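You operate a simulated robot arm through the tools that you are given. There is no shell and no other tool.

The job below is to be done with a simulated robot arm. You get a single attempt, and the scene is never put back.

## Task
Set the controls near the top of the front bench. At the end: the office tower key is switched on; the lobby tower key is switched on; the office hall key is switched off; the office store key is switched on; whatever was shut is shut again. Leave all else as you found it, and nothing knocked over.

The check looks at the end state, three seconds after you hand in, the way a careful person would. Anything else that was tipped, shoved, dropped, spilled or broken makes it a failure.

## Robot
A 6-joint arm with a two-finger gripper, fixed in place. Base frame: the origin is on the floor under the middle of its stand, x ahead of it, y to its left, z up. Readings come in mm, degrees, newtons and seconds.
It reaches about 1572 mm from its shoulder. Its first joint turns from -166.0 to 166.0 degrees. Payload 2.45 kg.
The TCP is the grasp point between the finger pads, 20 mm short of the fingertips. In the tool frame z runs along the fingers and y along their closing line. The gripper opens to 140 mm; its body begins 168 mm behind the TCP.
Orientation is told as [roll, pitch, yaw] about the base's x, y, z axes, in that order, counted from this pose: with the fingers straight down and closing along the base's y, the tool's x points along the base's -x, its y along +y and its z along -z.

## Interface
- The arm moves only by the tool arm_command. Its argument "targets" is a list of rows, each a list of 3 entries, a list of its own where there are three numbers: the shift along the base's x, y, z in units of 50 mm (1.0 is 50 mm), then the turn, a rotation vector about the base's x, y, z in units of 6 degrees (1.0 is 6 degrees), then the opening, from 0 (shut) to 1 (fully open). In form: [[[tx, ty, tz], [rx, ry, rz], hand], ...]. A call has 1 to 20 rows; each row shifts and turns the commanded pose from where the row before left it. A call with a number of a shift or a turn outside -1 to 1 is refused whole. Each row takes 0.2 s and may step no farther than 50 mm and 8.6 degrees from the row before; otherwise, or with a gripper value out of range, the whole call is refused. A pose out of reach is approached as far as the arm can. The call stops where the force on the tool passes 40 N (or 10 N more than at its start, if that is more) or the arm is blocked; 0.2 s more then pass. The fingers move at their own pace (about 45 mm/s each) and stop on an object; they squeeze with about 22 N. The grip force told is the motor's: it shows also when the fingers shut on nothing. Time passes only in rows, and 0.2 s behind the last, so rows that do not move let the fingers close. The reply holds the time, the measured pose of the TCP, the force on the tool along the base axes, the opening and the grip force, in the units named above and with some noise, with the torque about the TCP (base axes, N m) and any sound that the robot's microphone picked up.
- Cameras (640 x 400 px; columns grow to the right, rows downward): "scene" is fixed at [50.1, -499, 1426]; the picture's right is [0.57, -0.82, 0.00], its down [-0.31, -0.22, -0.93] and it looks along [0.76, 0.53, -0.38] (base axes); focal length 315 px, centre (320, 200). "wrist" rides on the gripper at [78, 11, -209] in the tool frame; the picture's right is [-0.14, 0.99, 0.00], its down [-0.92, -0.13, -0.37] and it looks along [-0.37, -0.05, 0.93] (tool axes); focal length 280 px, centre (320, 200). There is no depth. A picture from a camera that has moved, and an enlarged one, comes with that camera's place and axes in the base frame and with its lens.
- snapshot(camera): a new picture of that camera. It takes no simulated time.
- close_up(camera, box): a new picture of the part [left, top, right, bottom] of that camera's present view, enlarged. It takes no simulated time.
- close_job(): hands the job in; it is judged then, once.

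Nothing tells you positions but the pictures and the camera data. Unless the task says otherwise, let go and move clear before handing in.

The tools are called after ">>>" by a JSON object that holds its "fn" and its "kwargs". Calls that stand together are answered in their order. arm_command: Moves the arm, as the interface text tells. Its arguments: {"type":"object","properties":{"targets":{"type":"array"}},"required":["targets"]} The other tools are called the same way: snapshot (camera) takes a picture; close_up (camera, box) takes an enlarged picture of a part of a camera's view; close_job () hands the job in.

At the start:

```text
t: 0.0
ee_pos: [709.6, 258.5, 1146.2]
tool_rot: [0.0, 0.0, -0.1]
ft_force: [0.2, 0.8, 0.3]
wrist_torque: [0.03, -0.01, 0.02]
grip_width: 140.1
gripper_force: 0.0
```

scene: 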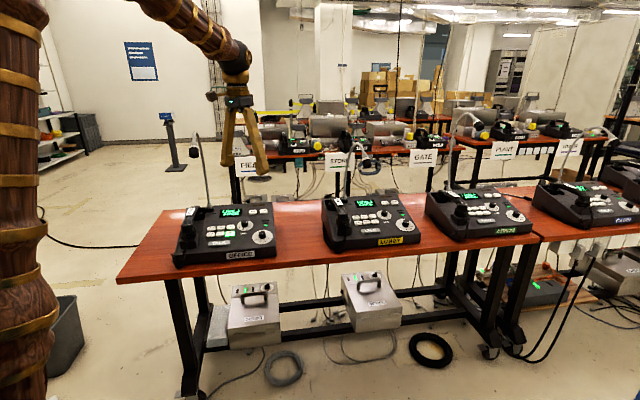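
wrist: 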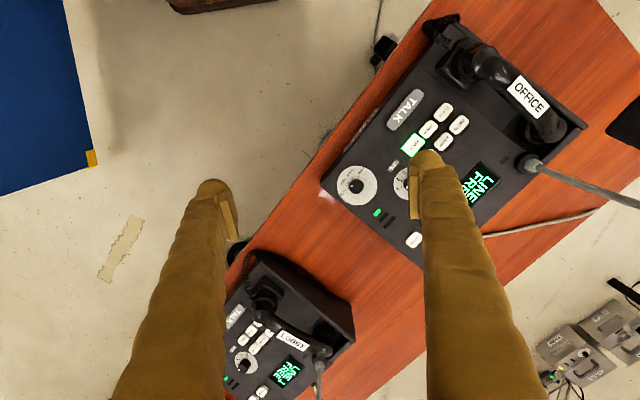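

I see a red bench with several dark intercom stations (OFFICE, LOBBY, and others), each with a keypad of white keys. I'll look at them enlarged before moving.

>>> {"fn": "close_up", "kwargs": {"camera": "scene", "box": [160, 190, 290, 271]}}

>>> {"fn": "close_up", "kwargs": {"camera": "scene", "box": [310, 180, 440, 261]}}

>>> {"fn": "close_up", "kwargs": {"camera": "wrist", "box": [310, 20, 590, 260]}}

>>> {"fn": "close_up", "kwargs": {"camera": "wrist", "box": [200, 240, 360, 400]}}

>>> {"fn": "close_up", "kwargs": {"camera": "scene", "box": [400, 160, 640, 310]}}

```text
4.92 times, centred on (225, 230) of scene
camera zoom: at [50.1, -499.0, 1426.0], right [0.57, -0.82, 0.0], down [-0.31, -0.22, -0.93], along [0.76, 0.53, -0.38], focal length 1549 px, centre (788, 50)
```

zoom: 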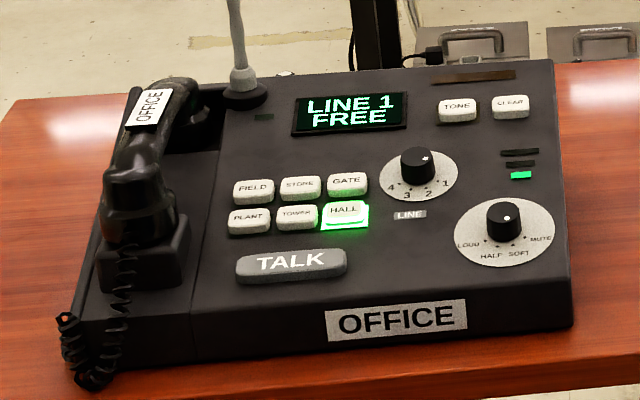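

```text
4.92 times, centred on (375, 220) of scene
camera zoom: at [50.1, -499.0, 1426.0], right [0.57, -0.82, 0.0], down [-0.31, -0.22, -0.93], along [0.76, 0.53, -0.38], focal length 1549 px, centre (49, 99)
```

zoom: 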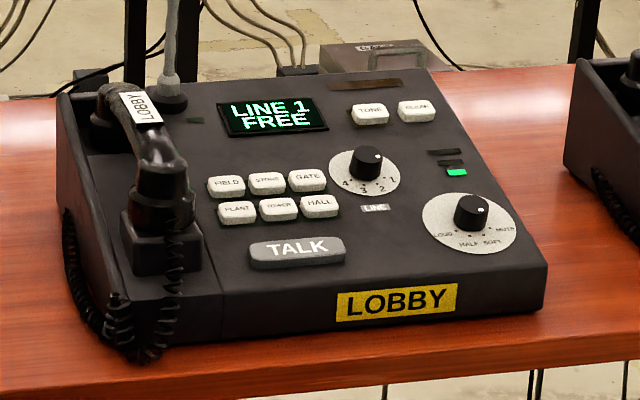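

```text
1.67 times, centred on (450, 140) of wrist
camera zoom: at [631.0, 268.9, 1355.2], right [0.14, 0.99, 0.0], down [0.92, -0.13, 0.37], along [0.37, -0.05, -0.93], focal length 467 px, centre (103, 300)
```

zoom: 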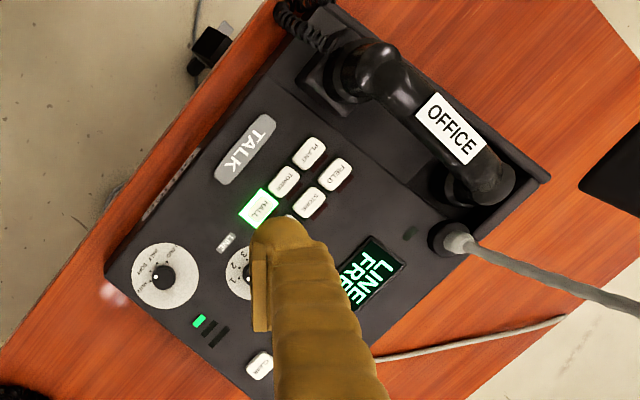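

```text
2.50 times, centred on (280, 320) of wrist
camera zoom: at [631.0, 268.9, 1355.2], right [0.14, 0.99, 0.0], down [0.92, -0.13, 0.37], along [0.37, -0.05, -0.93], focal length 701 px, centre (420, -100)
```

zoom: 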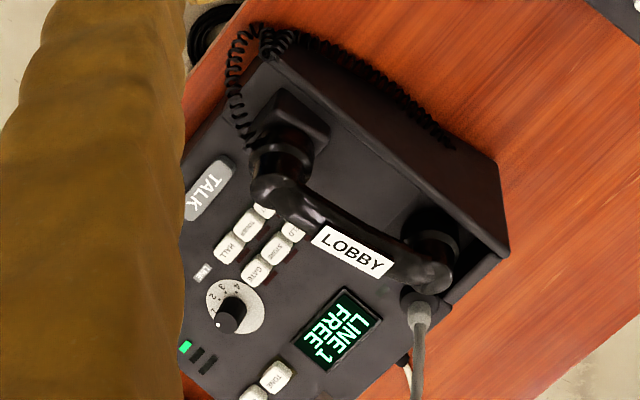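

```text
2.67 times, centred on (520, 235) of scene
camera zoom: at [50.1, -499.0, 1426.0], right [0.57, -0.82, 0.0], down [-0.31, -0.22, -0.93], along [0.76, 0.53, -0.38], focal length 839 px, centre (-213, 107)
```

zoom: 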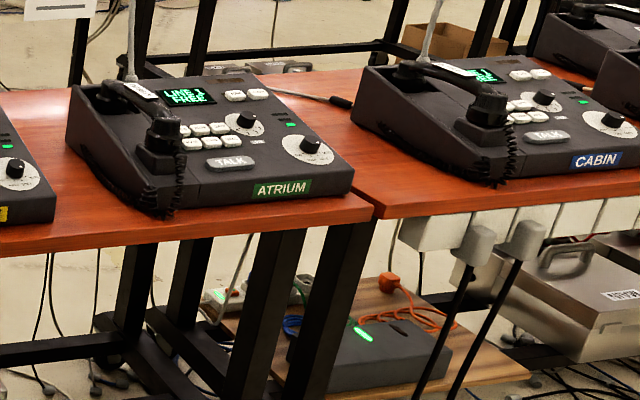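

The OFFICE set has HALL lit in green, with TOWER and STORE dark. All of LOBBY's keys are dark. I put the office keys near (728–755, 430–480, 830). I'll close the fingers high up, turn the tool to line up with the console, and see how big the closed tip is.

>>> {"fn": "arm_command", "kwargs": {"targets": [[[0, 0, 0], [0, 0, 1], 0], [[0, 0, 0], [0, 0, 1], 0], [[0, 0, 0], [0, 0, 1], 0], [[0, 0, 0], [0, 0, 1], 0], [[0, 0, 0], [0, 0, 1], 0], [[0, 0, 0], [0, 0, 0.8], 0], [[0, 0, 0], [0, 0, 0], 0], [[0, 0, 0], [0, 0, 0], 0], [[0, 0, 0], [0, 0, 0], 0]]}}

>>> {"fn": "snapshot", "kwargs": {"camera": "wrist"}}

>>> {"fn": "snapshot", "kwargs": {"camera": "scene"}}

```text
t: 2.0
ee_pos: [707.9, 259.1, 1146.0]
tool_rot: [0.0, -0.1, 34.8]
ft_force: [0.0, 0.4, -0.3]
wrist_torque: [-0.01, -0.01, 0.02]
grip_width: 0.0
gripper_force: 21.6
```

```text
taken
camera wrist: at [638.2, 222.7, 1355.1], right [-0.45, 0.89, 0.0], down [0.83, 0.42, 0.37], along [0.33, 0.17, -0.93], focal length 280 px, centre (320, 200)
```

wrist: 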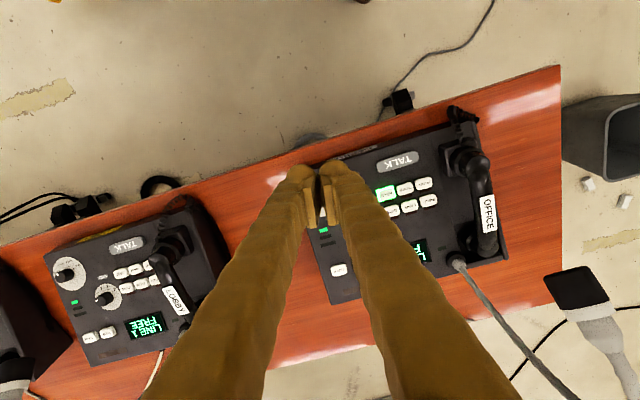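

```text
taken
```

scene: 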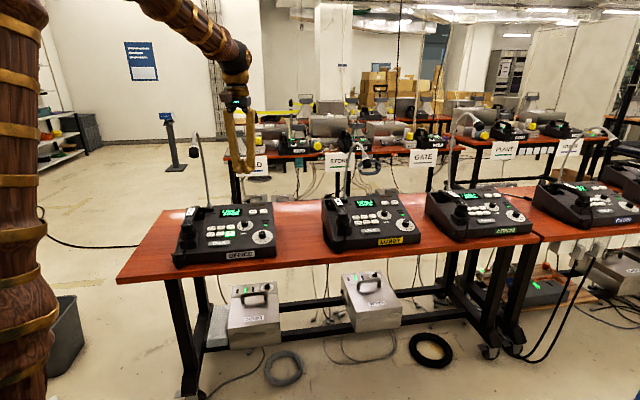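

The fingers are closed and the console is now roughly square in the wrist view, with both sets visible. I'll enlarge the fingertips and both keypads.

>>> {"fn": "close_up", "kwargs": {"camera": "wrist", "box": [250, 140, 410, 240]}}

>>> {"fn": "close_up", "kwargs": {"camera": "wrist", "box": [300, 90, 540, 310]}}

>>> {"fn": "close_up", "kwargs": {"camera": "wrist", "box": [40, 200, 220, 370]}}

>>> {"fn": "close_up", "kwargs": {"camera": "scene", "box": [180, 70, 280, 190]}}

```text
4.00 times, centred on (330, 190) of wrist
camera zoom: at [638.2, 222.7, 1355.1], right [-0.45, 0.89, 0.0], down [0.83, 0.42, 0.37], along [0.33, 0.17, -0.93], focal length 1122 px, centre (280, 240)
```

zoom: 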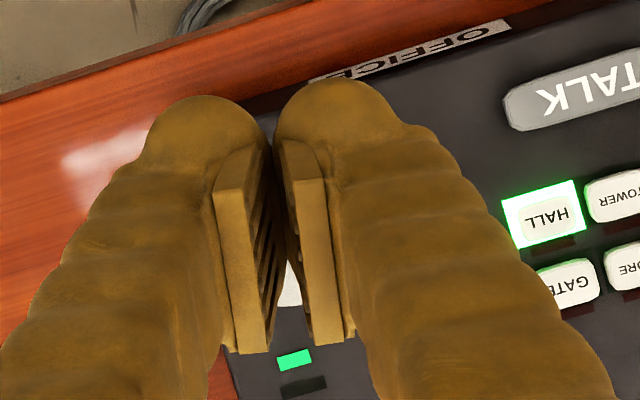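

```text
1.82 times, centred on (420, 200) of wrist
camera zoom: at [638.2, 222.7, 1355.1], right [-0.45, 0.89, 0.0], down [0.83, 0.42, 0.37], along [0.33, 0.17, -0.93], focal length 510 px, centre (138, 200)
```

zoom: 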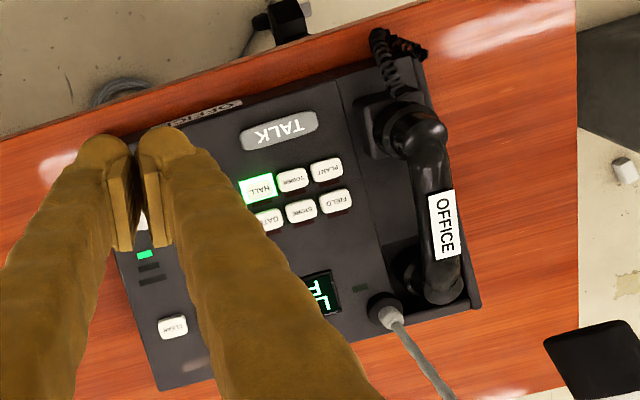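

```text
2.35 times, centred on (130, 285) of wrist
camera zoom: at [638.2, 222.7, 1355.1], right [-0.45, 0.89, 0.0], down [0.83, 0.42, 0.37], along [0.33, 0.17, -0.93], focal length 660 px, centre (767, 0)
```

zoom: 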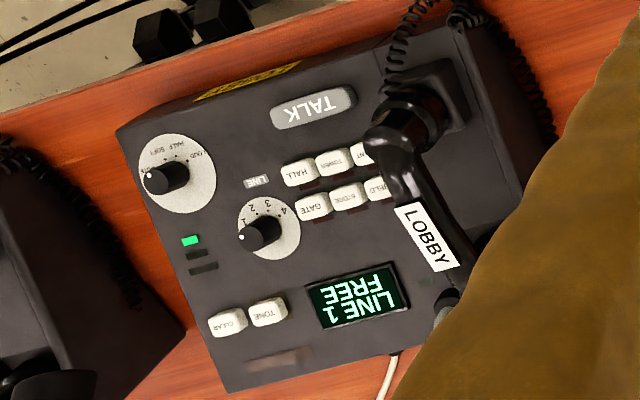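

```text
3.33 times, centred on (230, 130) of scene
camera zoom: at [50.1, -499.0, 1426.0], right [0.57, -0.82, 0.0], down [-0.31, -0.22, -0.93], along [0.76, 0.53, -0.38], focal length 1049 px, centre (620, 433)
```

zoom: 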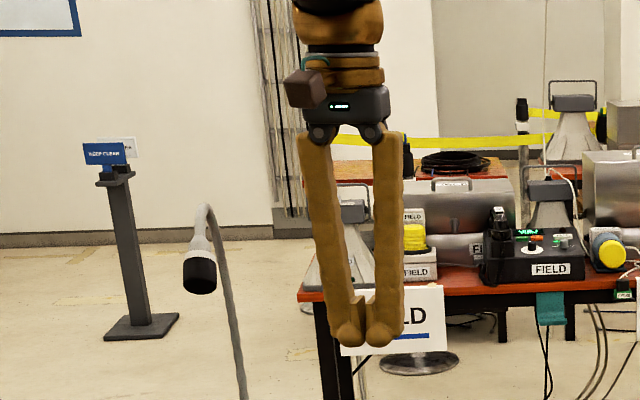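

The fingertips are round bulbs about 30 mm across, and as a pair they are wider than one key. I'll lean the gripper 30° to the console's right so that only the right fingertip presses. The consoles sit at about 45° yaw. I put Office TOWER near (729, 458, 829), STORE near (754, 484, 836), HALL near (755, 430, 828) and Lobby TOWER near (1158, 26, 828). Next I move above Office TOWER with that tilt.

>>> {"fn": "arm_command", "kwargs": {"targets": [[[0.037, 0.591, -0.514], [0, 0, 1], 0], [[0.037, 0.591, -0.514], [0, 0, 0.7], 0], [[0.037, 0.591, -0.514], [0.707, 0.707, 0], 0], [[0.037, 0.591, -0.514], [0.707, 0.707, 0], 0], [[0.037, 0.591, -0.514], [0.707, 0.707, 0], 0], [[0.037, 0.591, -0.514], [0.707, 0.707, 0], 0], [[0.037, 0.591, -0.514], [0.707, 0.707, 0], 0], [[0, 0, 0], [0, 0, 0], 0]]}}

>>> {"fn": "snapshot", "kwargs": {"camera": "wrist"}}

>>> {"fn": "close_up", "kwargs": {"camera": "scene", "box": [140, 100, 300, 270]}}

```text
t: 3.8
ee_pos: [722.1, 464.4, 965.7]
tool_rot: [30.1, 0.0, 45.0]
ft_force: [-0.6, 0.3, -0.6]
wrist_torque: [-0.02, -0.03, -0.02]
grip_width: 0.1
gripper_force: 21.7
```

```text
taken
camera wrist: at [734.0, 341.6, 1152.6], right [-0.51, 0.7, 0.5], down [0.86, 0.44, 0.26], along [-0.04, 0.56, -0.83], focal length 280 px, centre (320, 200)
```

wrist: 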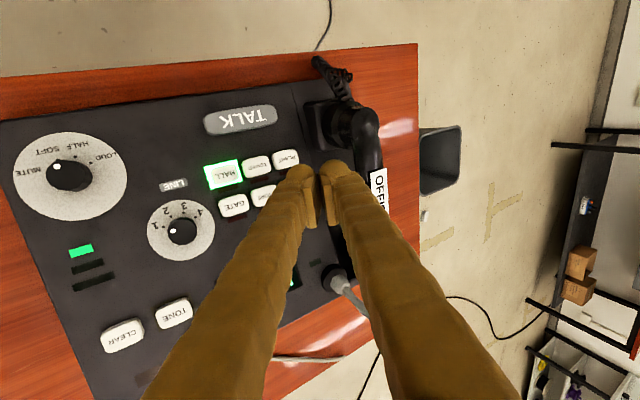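

```text
2.35 times, centred on (220, 185) of scene
camera zoom: at [50.1, -499.0, 1426.0], right [0.57, -0.82, 0.0], down [-0.31, -0.22, -0.93], along [0.76, 0.53, -0.38], focal length 740 px, centre (555, 235)
```

zoom: 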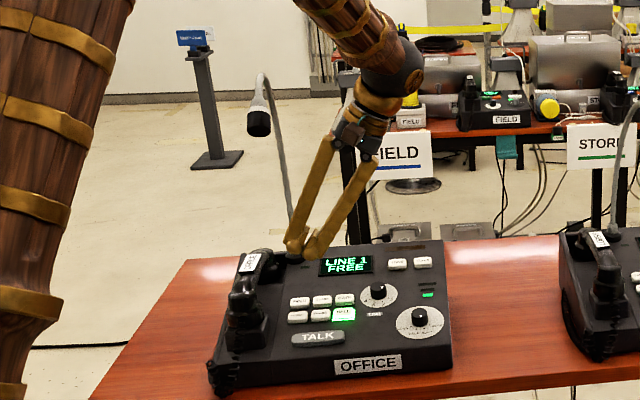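

The tool now leans right as planned, and the right fingertip (left one in the wrist picture) is above the keypad. I'll lower to about 25 mm above the keys and check alignment in both cameras.

>>> {"fn": "arm_command", "kwargs": {"targets": [[[0, 0, -0.85], [0, 0, 0], 0], [[0, 0, -0.85], [0, 0, 0], 0], [[0, 0, 0], [0, 0, 0], 0]]}}

>>> {"fn": "snapshot", "kwargs": {"camera": "wrist"}}

>>> {"fn": "close_up", "kwargs": {"camera": "wrist", "box": [200, 110, 380, 222]}}

>>> {"fn": "close_up", "kwargs": {"camera": "scene", "box": [180, 180, 270, 250]}}

```text
t: 4.6
ee_pos: [721.9, 462.9, 879.7]
tool_rot: [30.0, 0.0, 45.0]
ft_force: [-0.7, -0.2, 0.0]
wrist_torque: [-0.01, -0.01, 0.01]
grip_width: 0.0
gripper_force: 22.1
```

```text
taken
camera wrist: at [735.2, 339.5, 1066.1], right [-0.51, 0.7, 0.5], down [0.86, 0.44, 0.26], along [-0.04, 0.56, -0.83], focal length 280 px, centre (320, 200)
```

wrist: 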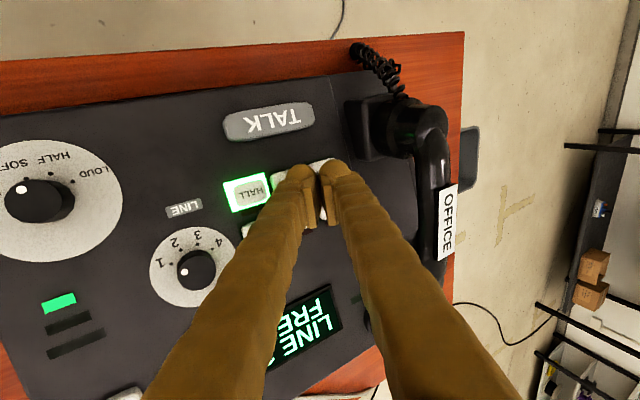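

```text
3.56 times, centred on (290, 166) of wrist
camera zoom: at [735.2, 339.5, 1066.1], right [-0.51, 0.7, 0.5], down [0.86, 0.44, 0.26], along [-0.04, 0.56, -0.83], focal length 997 px, centre (427, 321)
```

zoom: 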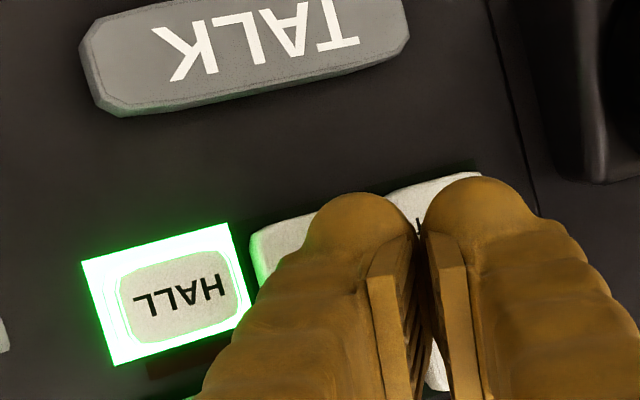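

```text
5.71 times, centred on (225, 215) of scene
camera zoom: at [50.1, -499.0, 1426.0], right [0.57, -0.82, 0.0], down [-0.31, -0.22, -0.93], along [0.76, 0.53, -0.38], focal length 1798 px, centre (863, 114)
```

zoom: 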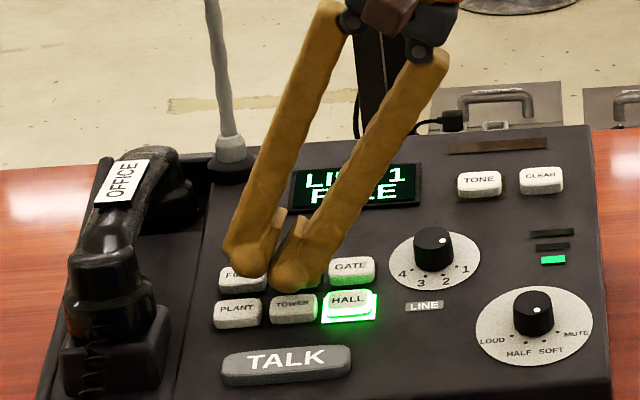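

The right bulb's centre is near (721, 449, 861), and TOWER's key top is near (728, 454, 832). I'll nudge over by about 5 mm in x and 3 mm in y, go down most of the way, and look again before touching.

>>> {"fn": "arm_command", "kwargs": {"targets": [[[0.1, 0.06, 0], [0, 0, 0], 0], [[0, 0, -0.18], [0, 0, 0], 0], [[0, 0, 0], [0, 0, 0], 0]]}}

>>> {"fn": "close_up", "kwargs": {"camera": "wrist", "box": [200, 110, 380, 222]}}

>>> {"fn": "close_up", "kwargs": {"camera": "scene", "box": [200, 205, 250, 240]}}

```text
t: 5.4
ee_pos: [727.2, 468.6, 872.7]
tool_rot: [30.0, 0.0, 45.0]
ft_force: [0.2, -0.6, 0.2]
wrist_torque: [-0.01, 0.02, 0.01]
grip_width: 0.1
gripper_force: 21.9
```

```text
3.56 times, centred on (290, 166) of wrist
camera zoom: at [739.7, 344.5, 1058.8], right [-0.51, 0.7, 0.5], down [0.86, 0.44, 0.26], along [-0.04, 0.56, -0.83], focal length 997 px, centre (427, 321)
```

zoom: 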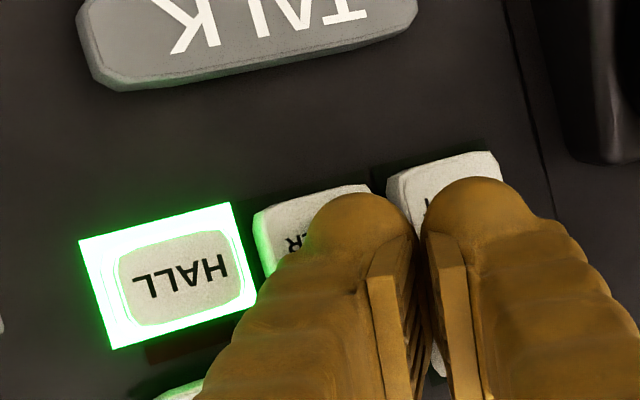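

```text
11.43 times, centred on (225, 222) of scene
camera zoom: at [50.1, -499.0, 1426.0], right [0.57, -0.82, 0.0], down [-0.31, -0.22, -0.93], along [0.76, 0.53, -0.38], focal length 3596 px, centre (1406, -57)
```

zoom: 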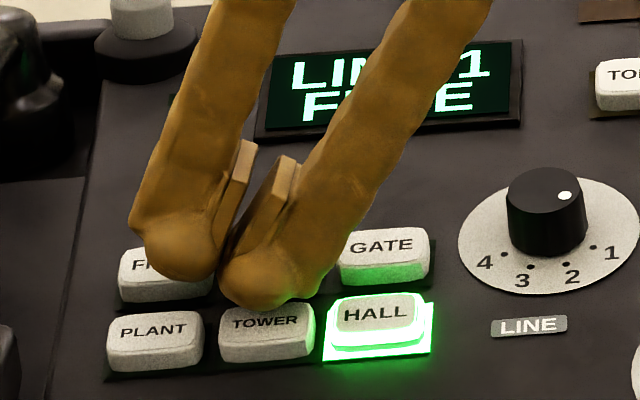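

The bulb looks within a couple of millimetres of TOWER's centre and a few millimetres above it. I'll step down gently and watch the force and the picture.

>>> {"fn": "arm_command", "kwargs": {"targets": [[[0, 0, -0.04], [0, 0, 0], 0], [[0, 0, -0.04], [0, 0, 0], 0], [[0, 0, 0], [0, 0, 0], 0]]}}

>>> {"fn": "close_up", "kwargs": {"camera": "scene", "box": [200, 205, 250, 240]}}

>>> {"fn": "close_up", "kwargs": {"camera": "wrist", "box": [200, 110, 380, 222]}}

```text
t: 6.2
ee_pos: [726.4, 468.7, 867.9]
tool_rot: [30.0, -0.1, 45.0]
ft_force: [-0.3, -0.7, 0.6]
wrist_torque: [0.04, -0.01, 0.02]
grip_width: 0.0
gripper_force: 22.0
```

```text
11.43 times, centred on (225, 222) of scene
camera zoom: at [50.1, -499.0, 1426.0], right [0.57, -0.82, 0.0], down [-0.31, -0.22, -0.93], along [0.76, 0.53, -0.38], focal length 3596 px, centre (1406, -57)
```

zoom: 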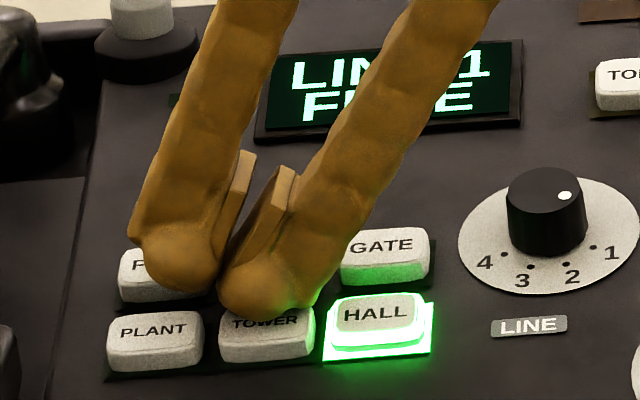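

```text
3.56 times, centred on (290, 166) of wrist
camera zoom: at [739.1, 345.0, 1055.0], right [-0.51, 0.7, 0.5], down [0.86, 0.44, 0.26], along [-0.04, 0.56, -0.83], focal length 997 px, centre (427, 321)
```

zoom: 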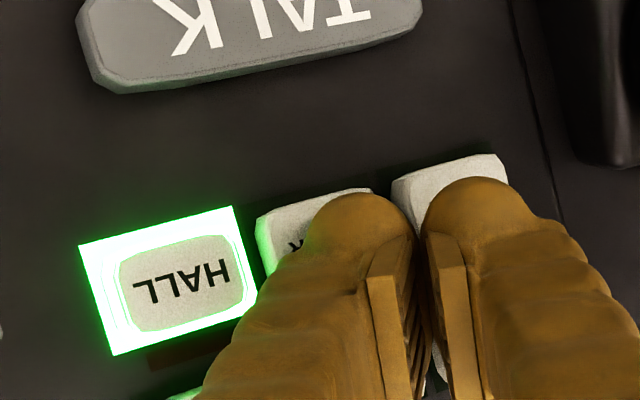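

No contact yet, and TOWER is squarely under the right bulb. I'll carry on down in small steps.

>>> {"fn": "arm_command", "kwargs": {"targets": [[[0.02, -0.01, -0.04], [0, 0, 0], 0], [[0, 0, -0.03], [0, 0, 0], 0], [[0, 0, 0], [0, 0, 0], 0]]}}

>>> {"fn": "close_up", "kwargs": {"camera": "scene", "box": [200, 205, 250, 240]}}

>>> {"fn": "close_up", "kwargs": {"camera": "wrist", "box": [200, 110, 380, 222]}}

```text
t: 7.0
ee_pos: [728.0, 466.7, 864.8]
tool_rot: [30.0, 0.1, 45.0]
ft_force: [0.8, -0.4, 3.0]
wrist_torque: [0.01, -0.08, 0.01]
grip_width: 0.1
gripper_force: 22.0
heard: click
```

```text
11.43 times, centred on (225, 222) of scene
camera zoom: at [50.1, -499.0, 1426.0], right [0.57, -0.82, 0.0], down [-0.31, -0.22, -0.93], along [0.76, 0.53, -0.38], focal length 3596 px, centre (1406, -57)
```

zoom: 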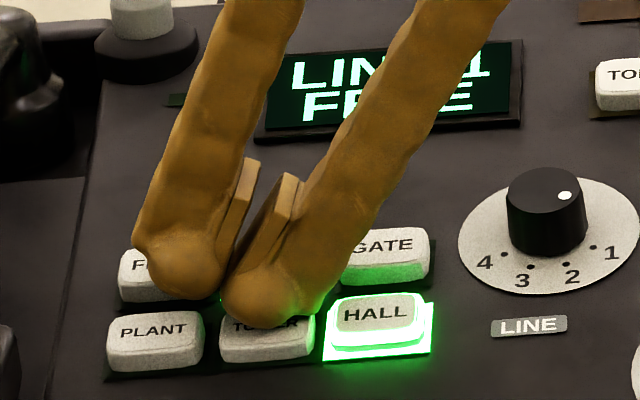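

```text
3.56 times, centred on (290, 166) of wrist
camera zoom: at [740.1, 344.8, 1051.8], right [-0.51, 0.7, 0.5], down [0.86, 0.44, 0.26], along [-0.04, 0.56, -0.83], focal length 997 px, centre (427, 321)
```

zoom: 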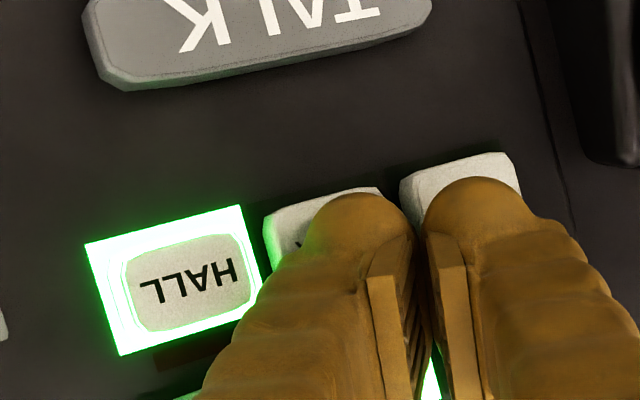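

A click came with about 3 N of force. A green glow shows between the fingers, towards the row behind, so I need to see which key switched. I'll lift straight up and look.

>>> {"fn": "arm_command", "kwargs": {"targets": [[[0, 0, 0.3], [0, 0, 0], 0], [[0, 0, 1], [0, 0, 0], 0], [[0, 0, 0], [0, 0, 0], 0]]}}

>>> {"fn": "close_up", "kwargs": {"camera": "scene", "box": [180, 195, 280, 260]}}

>>> {"fn": "close_up", "kwargs": {"camera": "wrist", "box": [180, 110, 400, 250]}}

```text
t: 7.8
ee_pos: [728.9, 467.1, 929.4]
tool_rot: [30.0, 0.0, 45.1]
ft_force: [0.0, -0.4, 0.3]
wrist_torque: [-0.02, 0.01, -0.04]
grip_width: 0.1
gripper_force: 22.1
```

```text
6.15 times, centred on (230, 228) of scene
camera zoom: at [50.1, -499.0, 1426.0], right [0.57, -0.82, 0.0], down [-0.31, -0.22, -0.93], along [0.76, 0.53, -0.38], focal length 1936 px, centre (874, 31)
```

zoom: 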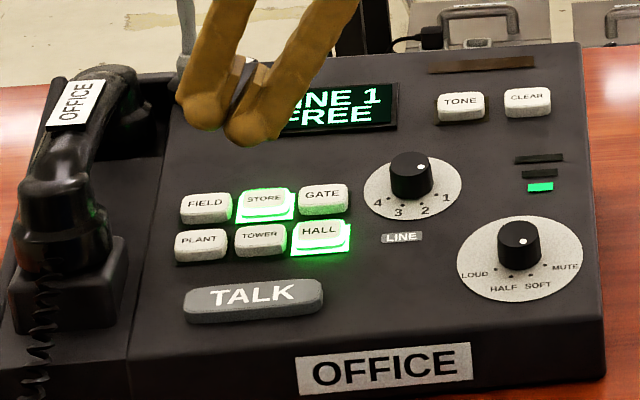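

```text
2.86 times, centred on (290, 180) of wrist
camera zoom: at [740.8, 344.9, 1115.6], right [-0.51, 0.7, 0.5], down [0.86, 0.44, 0.26], along [-0.04, 0.56, -0.83], focal length 801 px, centre (406, 257)
```

zoom: 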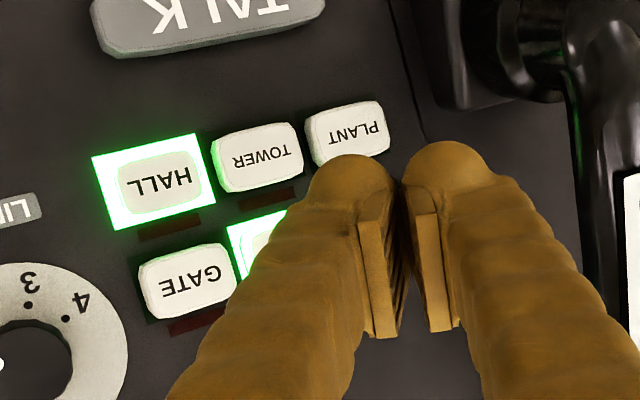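

The key that switched was STORE. The finger is about 45 mm wide front to back, so its far end touched the rear row first. STORE was on my list and is now lit, so nothing is lost. To press TOWER with that same far end, I move about 29 mm toward the user, then come down and check.

>>> {"fn": "arm_command", "kwargs": {"targets": [[[-0.39, -0.43, 0], [0, 0, 0], 0], [[0, 0, -0.5], [0, 0, 0], 0], [[0, 0, -0.5], [0, 0, 0], 0], [[0, 0, 0], [0, 0, 0], 0]]}}

>>> {"fn": "close_up", "kwargs": {"camera": "scene", "box": [200, 205, 250, 240]}}

>>> {"fn": "snapshot", "kwargs": {"camera": "wrist"}}

>>> {"fn": "close_up", "kwargs": {"camera": "wrist", "box": [200, 110, 380, 222]}}

```text
t: 8.8
ee_pos: [711.7, 444.9, 879.6]
tool_rot: [30.0, 0.0, 45.0]
ft_force: [0.4, 0.3, 0.4]
wrist_torque: [0.0, 0.01, -0.02]
grip_width: 0.0
gripper_force: 21.9
```

```text
11.43 times, centred on (225, 222) of scene
camera zoom: at [50.1, -499.0, 1426.0], right [0.57, -0.82, 0.0], down [-0.31, -0.22, -0.93], along [0.76, 0.53, -0.38], focal length 3596 px, centre (1406, -57)
```

zoom: 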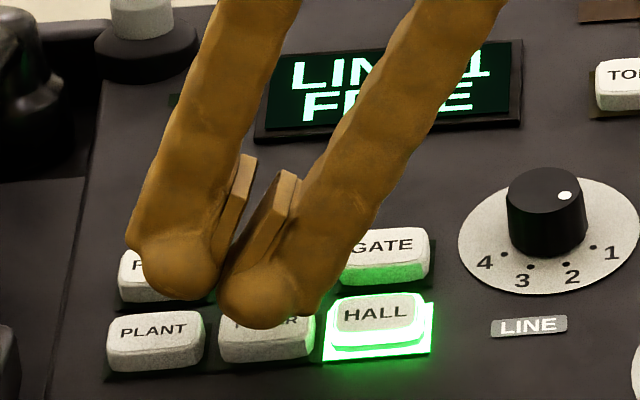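

```text
taken
camera wrist: at [722.7, 321.9, 1066.1], right [-0.51, 0.7, 0.5], down [0.86, 0.44, 0.26], along [-0.04, 0.56, -0.83], focal length 280 px, centre (320, 200)
```

wrist: 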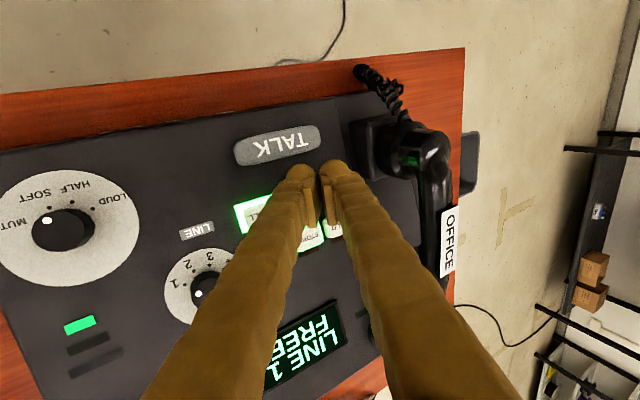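

```text
3.56 times, centred on (290, 166) of wrist
camera zoom: at [722.7, 321.9, 1066.1], right [-0.51, 0.7, 0.5], down [0.86, 0.44, 0.26], along [-0.04, 0.56, -0.83], focal length 997 px, centre (427, 321)
```

zoom: 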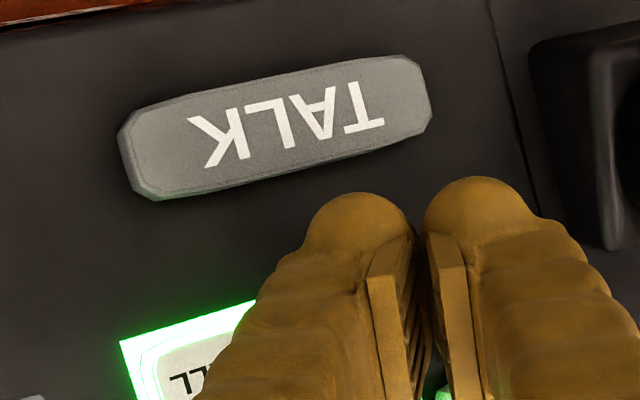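

The far edge of the right finger now lines up with TOWER's centre. I'll go down to just above it, then step in small increments until it clicks.

>>> {"fn": "arm_command", "kwargs": {"targets": [[[0, 0, -0.16], [0, 0, 0], 0], [[0, 0, -0.14], [0, 0, 0], 0], [[0, 0, 0], [0, 0, 0], 0]]}}

>>> {"fn": "close_up", "kwargs": {"camera": "scene", "box": [200, 205, 250, 240]}}

>>> {"fn": "close_up", "kwargs": {"camera": "wrist", "box": [200, 110, 400, 250]}}

```text
t: 9.6
ee_pos: [710.9, 446.5, 865.4]
tool_rot: [30.0, -0.1, 45.1]
ft_force: [0.1, 0.0, 0.3]
wrist_torque: [0.04, -0.04, 0.02]
grip_width: 0.2
gripper_force: 21.9
```

```text
11.43 times, centred on (225, 222) of scene
camera zoom: at [50.1, -499.0, 1426.0], right [0.57, -0.82, 0.0], down [-0.31, -0.22, -0.93], along [0.76, 0.53, -0.38], focal length 3596 px, centre (1406, -57)
```

zoom: 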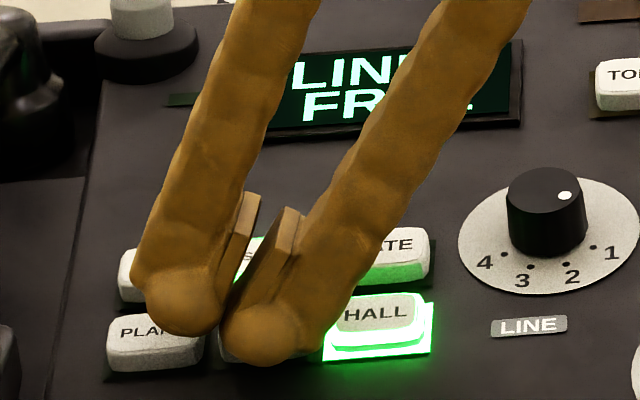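

```text
2.86 times, centred on (300, 180) of wrist
camera zoom: at [722.4, 322.5, 1052.0], right [-0.51, 0.7, 0.5], down [0.86, 0.44, 0.26], along [-0.04, 0.56, -0.83], focal length 801 px, centre (377, 257)
```

zoom: 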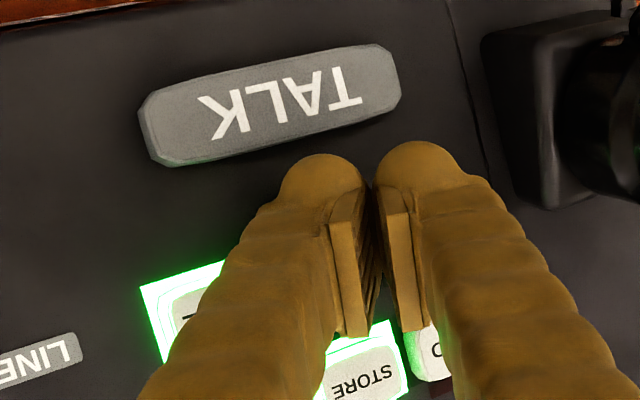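

TOWER is under the right finger, with STORE and HALL clear of it. Stepping down gently.

>>> {"fn": "arm_command", "kwargs": {"targets": [[[0, 0, -0.04], [0, 0, 0], 0], [[0, 0, -0.04], [0, 0, 0], 0], [[0, 0, 0], [0, 0, 0], 0]]}}

```text
t: 10.4
ee_pos: [709.0, 446.8, 861.3]
tool_rot: [29.9, -0.1, 45.0]
ft_force: [0.4, -0.3, 1.0]
wrist_torque: [0.01, 0.0, 0.0]
grip_width: 0.3
gripper_force: 21.9
```

No click yet. I'll continue in 1.5 mm steps.

>>> {"fn": "arm_command", "kwargs": {"targets": [[[0, 0, -0.03], [0, 0, 0], 0], [[0, 0, 0], [0, 0, 0], 0]]}}

```text
t: 11.0
ee_pos: [709.8, 446.5, 860.1]
tool_rot: [30.0, 0.0, 45.0]
ft_force: [0.0, -0.4, 1.4]
wrist_torque: [0.03, -0.05, -0.01]
grip_width: 0.0
gripper_force: 22.1
```

>>> {"fn": "arm_command", "kwargs": {"targets": [[[0, 0, -0.03], [0, 0, 0], 0], [[0, 0, 0], [0, 0, 0], 0]]}}

>>> {"fn": "close_up", "kwargs": {"camera": "wrist", "box": [200, 110, 400, 250]}}

>>> {"fn": "close_up", "kwargs": {"camera": "scene", "box": [200, 205, 250, 240]}}

```text
t: 11.6
ee_pos: [709.2, 445.4, 857.9]
tool_rot: [30.0, 0.1, 45.0]
ft_force: [0.5, 0.0, 2.2]
wrist_torque: [0.03, -0.06, 0.01]
grip_width: 0.1
gripper_force: 21.8
heard: click
```

```text
2.86 times, centred on (300, 180) of wrist
camera zoom: at [721.3, 323.4, 1045.0], right [-0.51, 0.7, 0.5], down [0.86, 0.44, 0.26], along [-0.04, 0.56, -0.83], focal length 801 px, centre (377, 257)
```

zoom: 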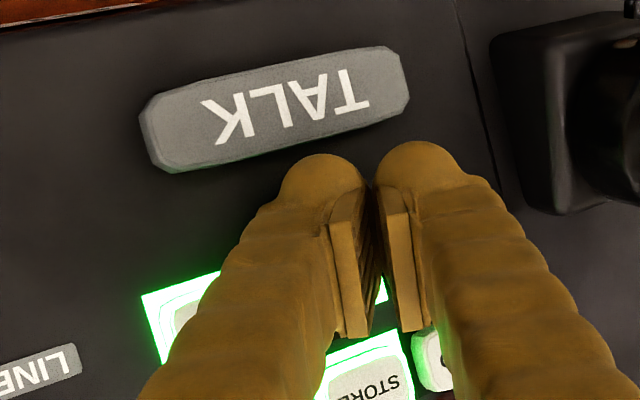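

```text
11.43 times, centred on (225, 222) of scene
camera zoom: at [50.1, -499.0, 1426.0], right [0.57, -0.82, 0.0], down [-0.31, -0.22, -0.93], along [0.76, 0.53, -0.38], focal length 3596 px, centre (1406, -57)
```

zoom: 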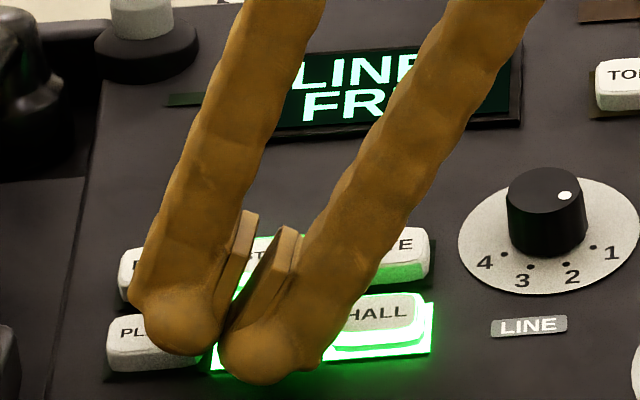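

A click, and TOWER's frame now glows under the finger. I'll lift straight up and confirm.

>>> {"fn": "arm_command", "kwargs": {"targets": [[[0, 0, 0.4], [0, 0, 0], 0], [[0, 0, 0.8], [0, 0, 0], 0], [[0, 0, 0], [0, 0, 0], 0]]}}

>>> {"fn": "close_up", "kwargs": {"camera": "scene", "box": [180, 195, 280, 260]}}

>>> {"fn": "close_up", "kwargs": {"camera": "wrist", "box": [200, 110, 400, 250]}}

```text
t: 12.4
ee_pos: [710.0, 446.0, 915.0]
tool_rot: [30.1, 0.1, 45.0]
ft_force: [-0.2, 0.3, 1.3]
wrist_torque: [0.0, 0.01, -0.01]
grip_width: 0.0
gripper_force: 22.3
```

```text
6.15 times, centred on (230, 228) of scene
camera zoom: at [50.1, -499.0, 1426.0], right [0.57, -0.82, 0.0], down [-0.31, -0.22, -0.93], along [0.76, 0.53, -0.38], focal length 1936 px, centre (874, 31)
```

zoom: 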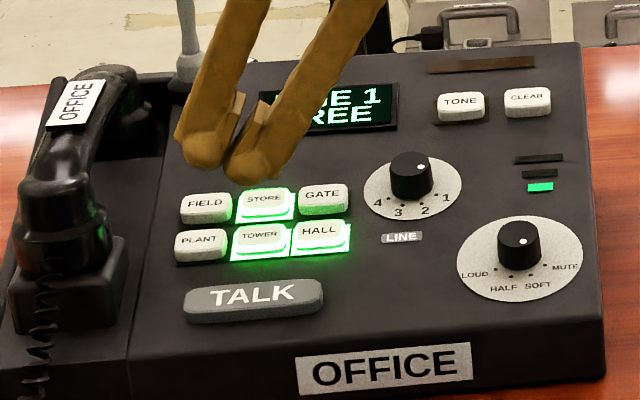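

```text
2.86 times, centred on (300, 180) of wrist
camera zoom: at [721.7, 323.0, 1102.4], right [-0.51, 0.7, 0.5], down [0.86, 0.44, 0.26], along [-0.04, 0.56, -0.83], focal length 801 px, centre (377, 257)
```

zoom: 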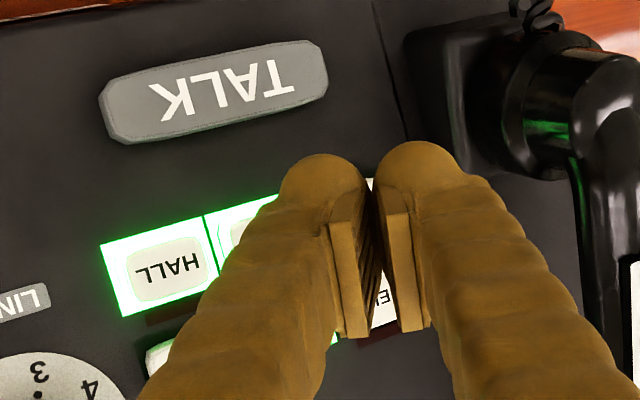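

Office TOWER and STORE are both lit. HALL comes next, one key to the right, so I'll shift about 38 mm along the row and come down above it.

>>> {"fn": "arm_command", "kwargs": {"targets": [[[0.54, -0.52, 0], [0, 0, 0], 0], [[0, 0, -0.5], [0, 0, 0], 0], [[0, 0, -0.4], [0, 0, 0], 0], [[0, 0, 0], [0, 0, 0], 0]]}}

>>> {"fn": "close_up", "kwargs": {"camera": "scene", "box": [205, 205, 255, 240]}}

>>> {"fn": "close_up", "kwargs": {"camera": "wrist", "box": [200, 110, 400, 250]}}

```text
t: 13.4
ee_pos: [734.8, 419.9, 869.4]
tool_rot: [30.0, -0.1, 45.0]
ft_force: [0.1, 0.0, 0.5]
wrist_torque: [-0.01, -0.03, 0.02]
grip_width: 0.0
gripper_force: 21.9
```

```text
11.43 times, centred on (230, 222) of scene
camera zoom: at [50.1, -499.0, 1426.0], right [0.57, -0.82, 0.0], down [-0.31, -0.22, -0.93], along [0.76, 0.53, -0.38], focal length 3596 px, centre (1349, -57)
```

zoom: 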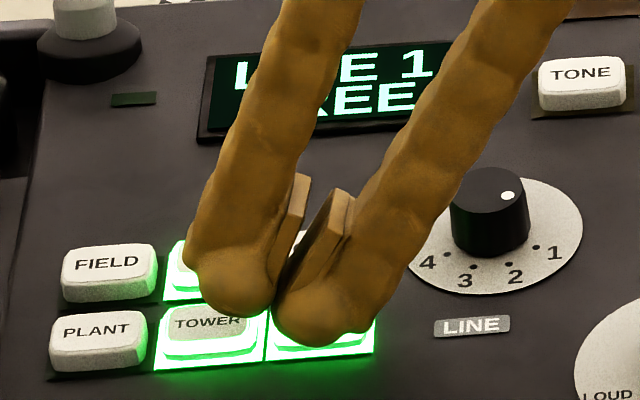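

```text
2.86 times, centred on (300, 180) of wrist
camera zoom: at [747.7, 297.0, 1056.1], right [-0.51, 0.7, 0.5], down [0.86, 0.44, 0.26], along [-0.04, 0.56, -0.83], focal length 801 px, centre (377, 257)
```

zoom: 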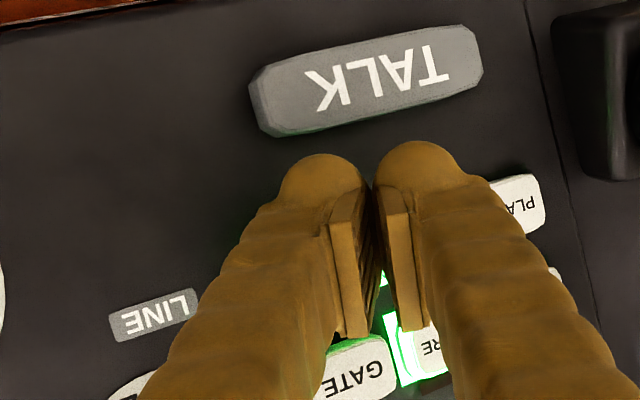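

The finger is over HALL, with GATE and TOWER clear. Stepping down.

>>> {"fn": "arm_command", "kwargs": {"targets": [[[0, 0, -0.1], [0, 0, 0], 0], [[0, 0, -0.06], [0, 0, 0], 0], [[0, 0, 0], [0, 0, 0], 0], [[0, 0, 0], [0, 0, 0], 0]]}}

```text
t: 14.4
ee_pos: [734.8, 420.3, 862.4]
tool_rot: [30.0, 0.0, 44.9]
ft_force: [0.1, -0.9, 0.1]
wrist_torque: [0.03, 0.0, -0.01]
grip_width: 0.0
gripper_force: 21.8
```

>>> {"fn": "arm_command", "kwargs": {"targets": [[[0, 0, -0.03], [0, 0, 0], 0], [[0, 0, -0.03], [0, 0, 0], 0], [[0, 0, 0], [0, 0, 0], 0]]}}

>>> {"fn": "close_up", "kwargs": {"camera": "wrist", "box": [200, 110, 400, 250]}}

>>> {"fn": "close_up", "kwargs": {"camera": "scene", "box": [205, 205, 255, 240]}}

```text
t: 15.2
ee_pos: [734.5, 420.9, 860.6]
tool_rot: [30.0, 0.0, 45.1]
ft_force: [-0.1, -0.1, 0.6]
wrist_torque: [0.02, -0.03, -0.01]
grip_width: 0.0
gripper_force: 21.9
```

```text
2.86 times, centred on (300, 180) of wrist
camera zoom: at [746.5, 297.3, 1047.2], right [-0.51, 0.7, 0.5], down [0.86, 0.44, 0.26], along [-0.04, 0.56, -0.83], focal length 801 px, centre (377, 257)
```

zoom: 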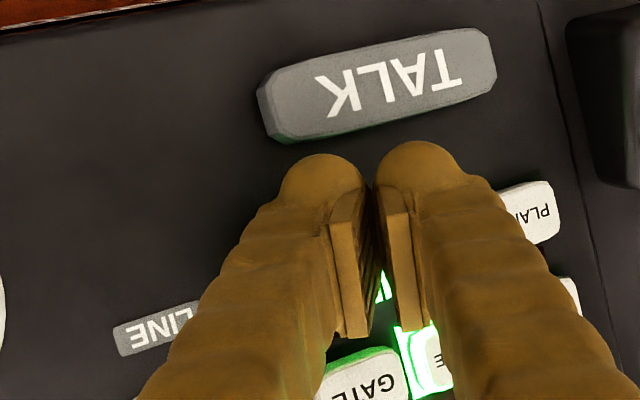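

```text
11.43 times, centred on (230, 222) of scene
camera zoom: at [50.1, -499.0, 1426.0], right [0.57, -0.82, 0.0], down [-0.31, -0.22, -0.93], along [0.76, 0.53, -0.38], focal length 3596 px, centre (1349, -57)
```

zoom: 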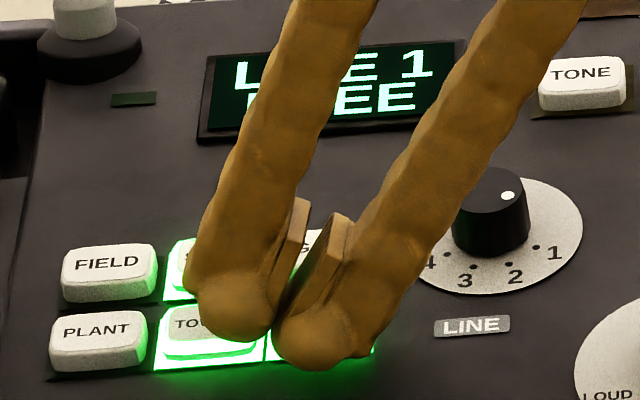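

>>> {"fn": "arm_command", "kwargs": {"targets": [[[0, 0, -0.03], [0, 0, 0], 0], [[0, 0, 0], [0, 0, 0], 0]]}}

```text
t: 15.8
ee_pos: [735.3, 419.2, 860.8]
tool_rot: [30.0, -0.1, 45.0]
ft_force: [-0.9, 0.3, 2.2]
wrist_torque: [-0.02, -0.02, 0.01]
grip_width: 0.0
gripper_force: 22.1
heard: click
```

A click at about 2 N. I'll lift up and check the office set.

>>> {"fn": "arm_command", "kwargs": {"targets": [[[0, 0, 0.4], [0, 0, 0], 0], [[0, 0, 1], [0, 0, 0], 0], [[0, 0, 1], [0, 0, 0], 0], [[0, 0, 0], [0, 0, 0], 0]]}}

>>> {"fn": "close_up", "kwargs": {"camera": "scene", "box": [160, 190, 290, 271]}}

>>> {"fn": "snapshot", "kwargs": {"camera": "wrist"}}

```text
t: 16.8
ee_pos: [729.9, 419.5, 978.4]
tool_rot: [30.1, 0.0, 45.1]
ft_force: [0.3, 0.7, 0.3]
wrist_torque: [0.02, 0.01, -0.01]
grip_width: 0.0
gripper_force: 21.9
```

```text
4.92 times, centred on (225, 230) of scene
camera zoom: at [50.1, -499.0, 1426.0], right [0.57, -0.82, 0.0], down [-0.31, -0.22, -0.93], along [0.76, 0.53, -0.38], focal length 1549 px, centre (788, 50)
```

zoom: 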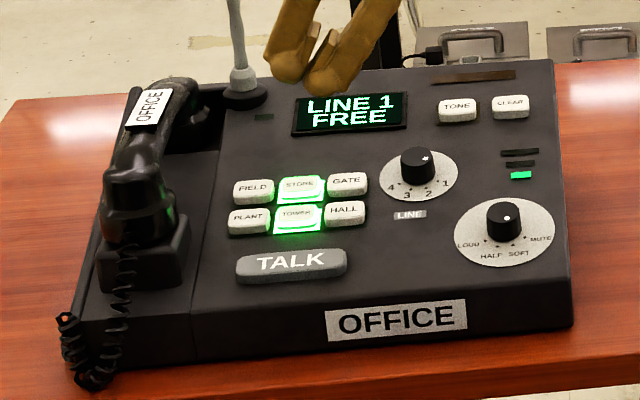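

```text
taken
camera wrist: at [743.0, 296.0, 1166.1], right [-0.51, 0.7, 0.5], down [0.86, 0.44, 0.26], along [-0.04, 0.56, -0.83], focal length 280 px, centre (320, 200)
```

wrist: 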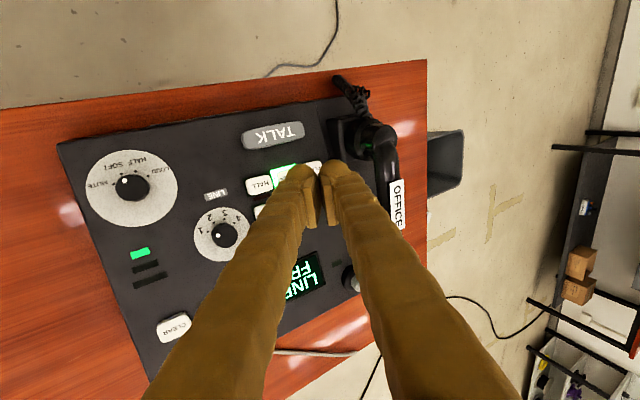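

The office set now reads as wanted: STORE and TOWER are lit, and HALL and the rest are dark. Next is Lobby TOWER near (1158, 26, 830). Before moving there, I'll check the lobby microphone and the surroundings along the way.

>>> {"fn": "close_up", "kwargs": {"camera": "scene", "box": [300, 110, 460, 260]}}

>>> {"fn": "snapshot", "kwargs": {"camera": "scene"}}

```text
2.67 times, centred on (380, 185) of scene
camera zoom: at [50.1, -499.0, 1426.0], right [0.57, -0.82, 0.0], down [-0.31, -0.22, -0.93], along [0.76, 0.53, -0.38], focal length 839 px, centre (160, 240)
```

zoom: 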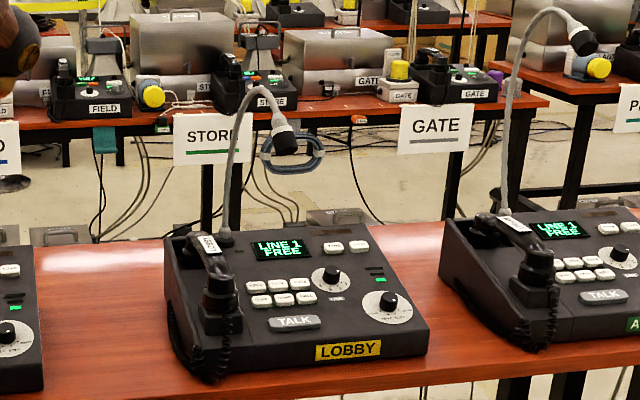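

```text
taken
```

scene: 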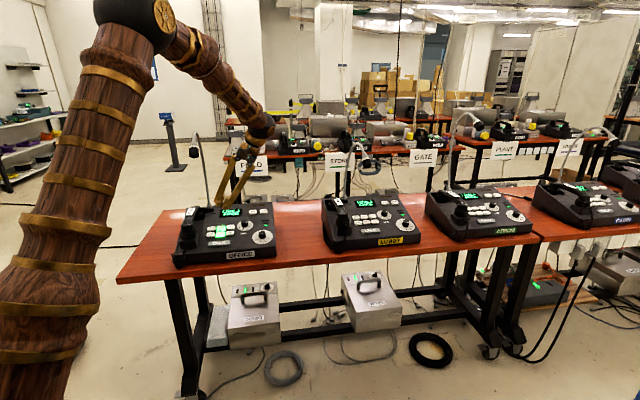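

The lobby microphone's head hangs near (1301, 117, 1042), well behind where the gripper will be. I'll rise to about 1030 mm and cross along the bench to above Lobby TOWER, keeping the same tilt.

>>> {"fn": "arm_command", "kwargs": {"targets": [[[0, 0, 1], [0, 0, 0], 0], [[0.574, -0.576, 0], [0, 0, 0], 0], [[0.574, -0.576, 0], [0, 0, 0], 0], [[0.574, -0.576, 0], [0, 0, 0], 0], [[0.574, -0.576, 0], [0, 0, 0], 0], [[0.574, -0.576, 0], [0, 0, 0], 0], [[0.574, -0.576, 0], [0, 0, 0], 0], [[0.574, -0.576, 0], [0, 0, 0], 0], [[0, 0, 0], [0, 0, 0], 0]]}}

>>> {"fn": "snapshot", "kwargs": {"camera": "scene"}}

>>> {"fn": "snapshot", "kwargs": {"camera": "wrist"}}

```text
t: 18.8
ee_pos: [937.8, 216.3, 1030.8]
tool_rot: [30.0, 0.0, 45.0]
ft_force: [0.4, -0.7, 0.3]
wrist_torque: [0.01, -0.05, 0.0]
grip_width: 0.0
gripper_force: 22.0
```

```text
taken
```

scene: 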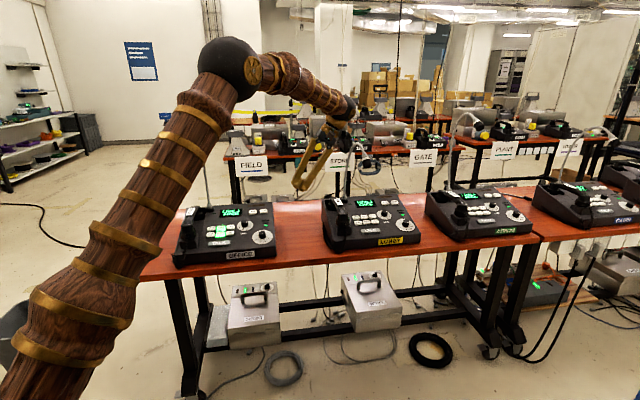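

```text
taken
camera wrist: at [950.0, 94.1, 1217.5], right [-0.51, 0.7, 0.5], down [0.86, 0.44, 0.26], along [-0.04, 0.56, -0.83], focal length 280 px, centre (320, 200)
```

wrist: 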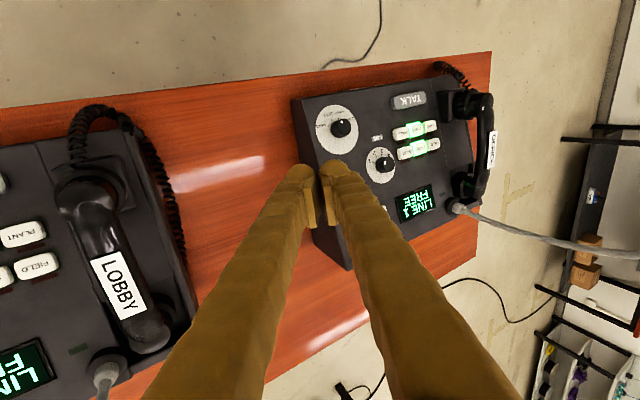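

The path is clear and the lobby set is coming up on the left. I'll continue the crossing.

>>> {"fn": "arm_command", "kwargs": {"targets": [[[0.574, -0.576, 0], [0, 0, 0], 0], [[0.574, -0.576, 0], [0, 0, 0], 0], [[0.574, -0.576, 0], [0, 0, 0], 0], [[0.574, -0.576, 0], [0, 0, 0], 0], [[0.574, -0.576, 0], [0, 0, 0], 0], [[0.574, -0.576, 0], [0, 0, 0], 0], [[0.574, -0.576, 0], [0, 0, 0], 0], [[0, 0, 0], [0, 0, 0], 0]]}}

>>> {"fn": "snapshot", "kwargs": {"camera": "scene"}}

>>> {"fn": "snapshot", "kwargs": {"camera": "wrist"}}

>>> {"fn": "close_up", "kwargs": {"camera": "scene", "box": [310, 110, 470, 260]}}

```text
t: 19.8
ee_pos: [1048.8, 103.9, 1033.9]
tool_rot: [30.1, 0.0, 45.1]
ft_force: [-13.5, -2.8, 6.5]
wrist_torque: [-0.09, -1.96, -1.07]
grip_width: 0.0
gripper_force: 21.8
stopped in row 5: the force on the tool passed its limit at 65 N (the readings are from after the stop); the commanded pose is now the measured one
```

```text
taken
```

scene: 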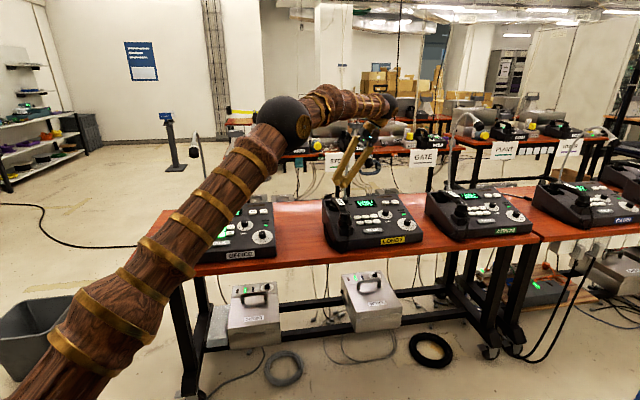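

```text
taken
camera wrist: at [1061.0, -19.4, 1220.6], right [-0.51, 0.7, 0.5], down [0.86, 0.44, 0.25], along [-0.04, 0.56, -0.83], focal length 280 px, centre (320, 200)
```

wrist: 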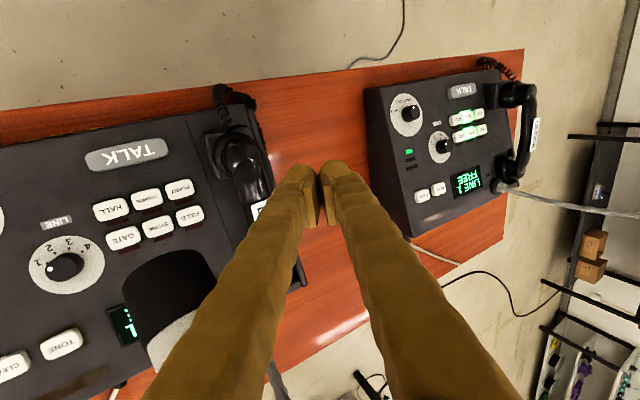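

```text
2.67 times, centred on (390, 185) of scene
camera zoom: at [50.1, -499.0, 1426.0], right [0.57, -0.82, 0.0], down [-0.31, -0.22, -0.93], along [0.76, 0.53, -0.38], focal length 839 px, centre (133, 240)
```

zoom: 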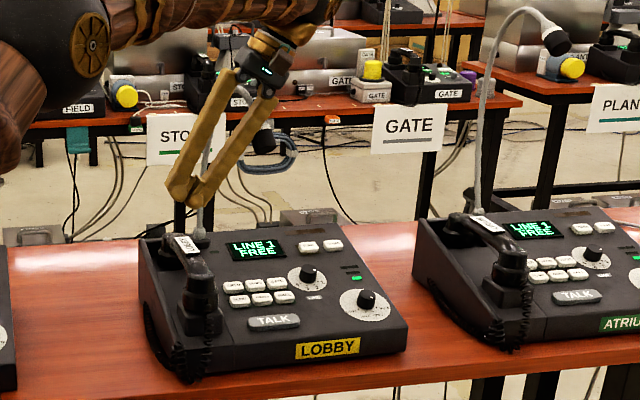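

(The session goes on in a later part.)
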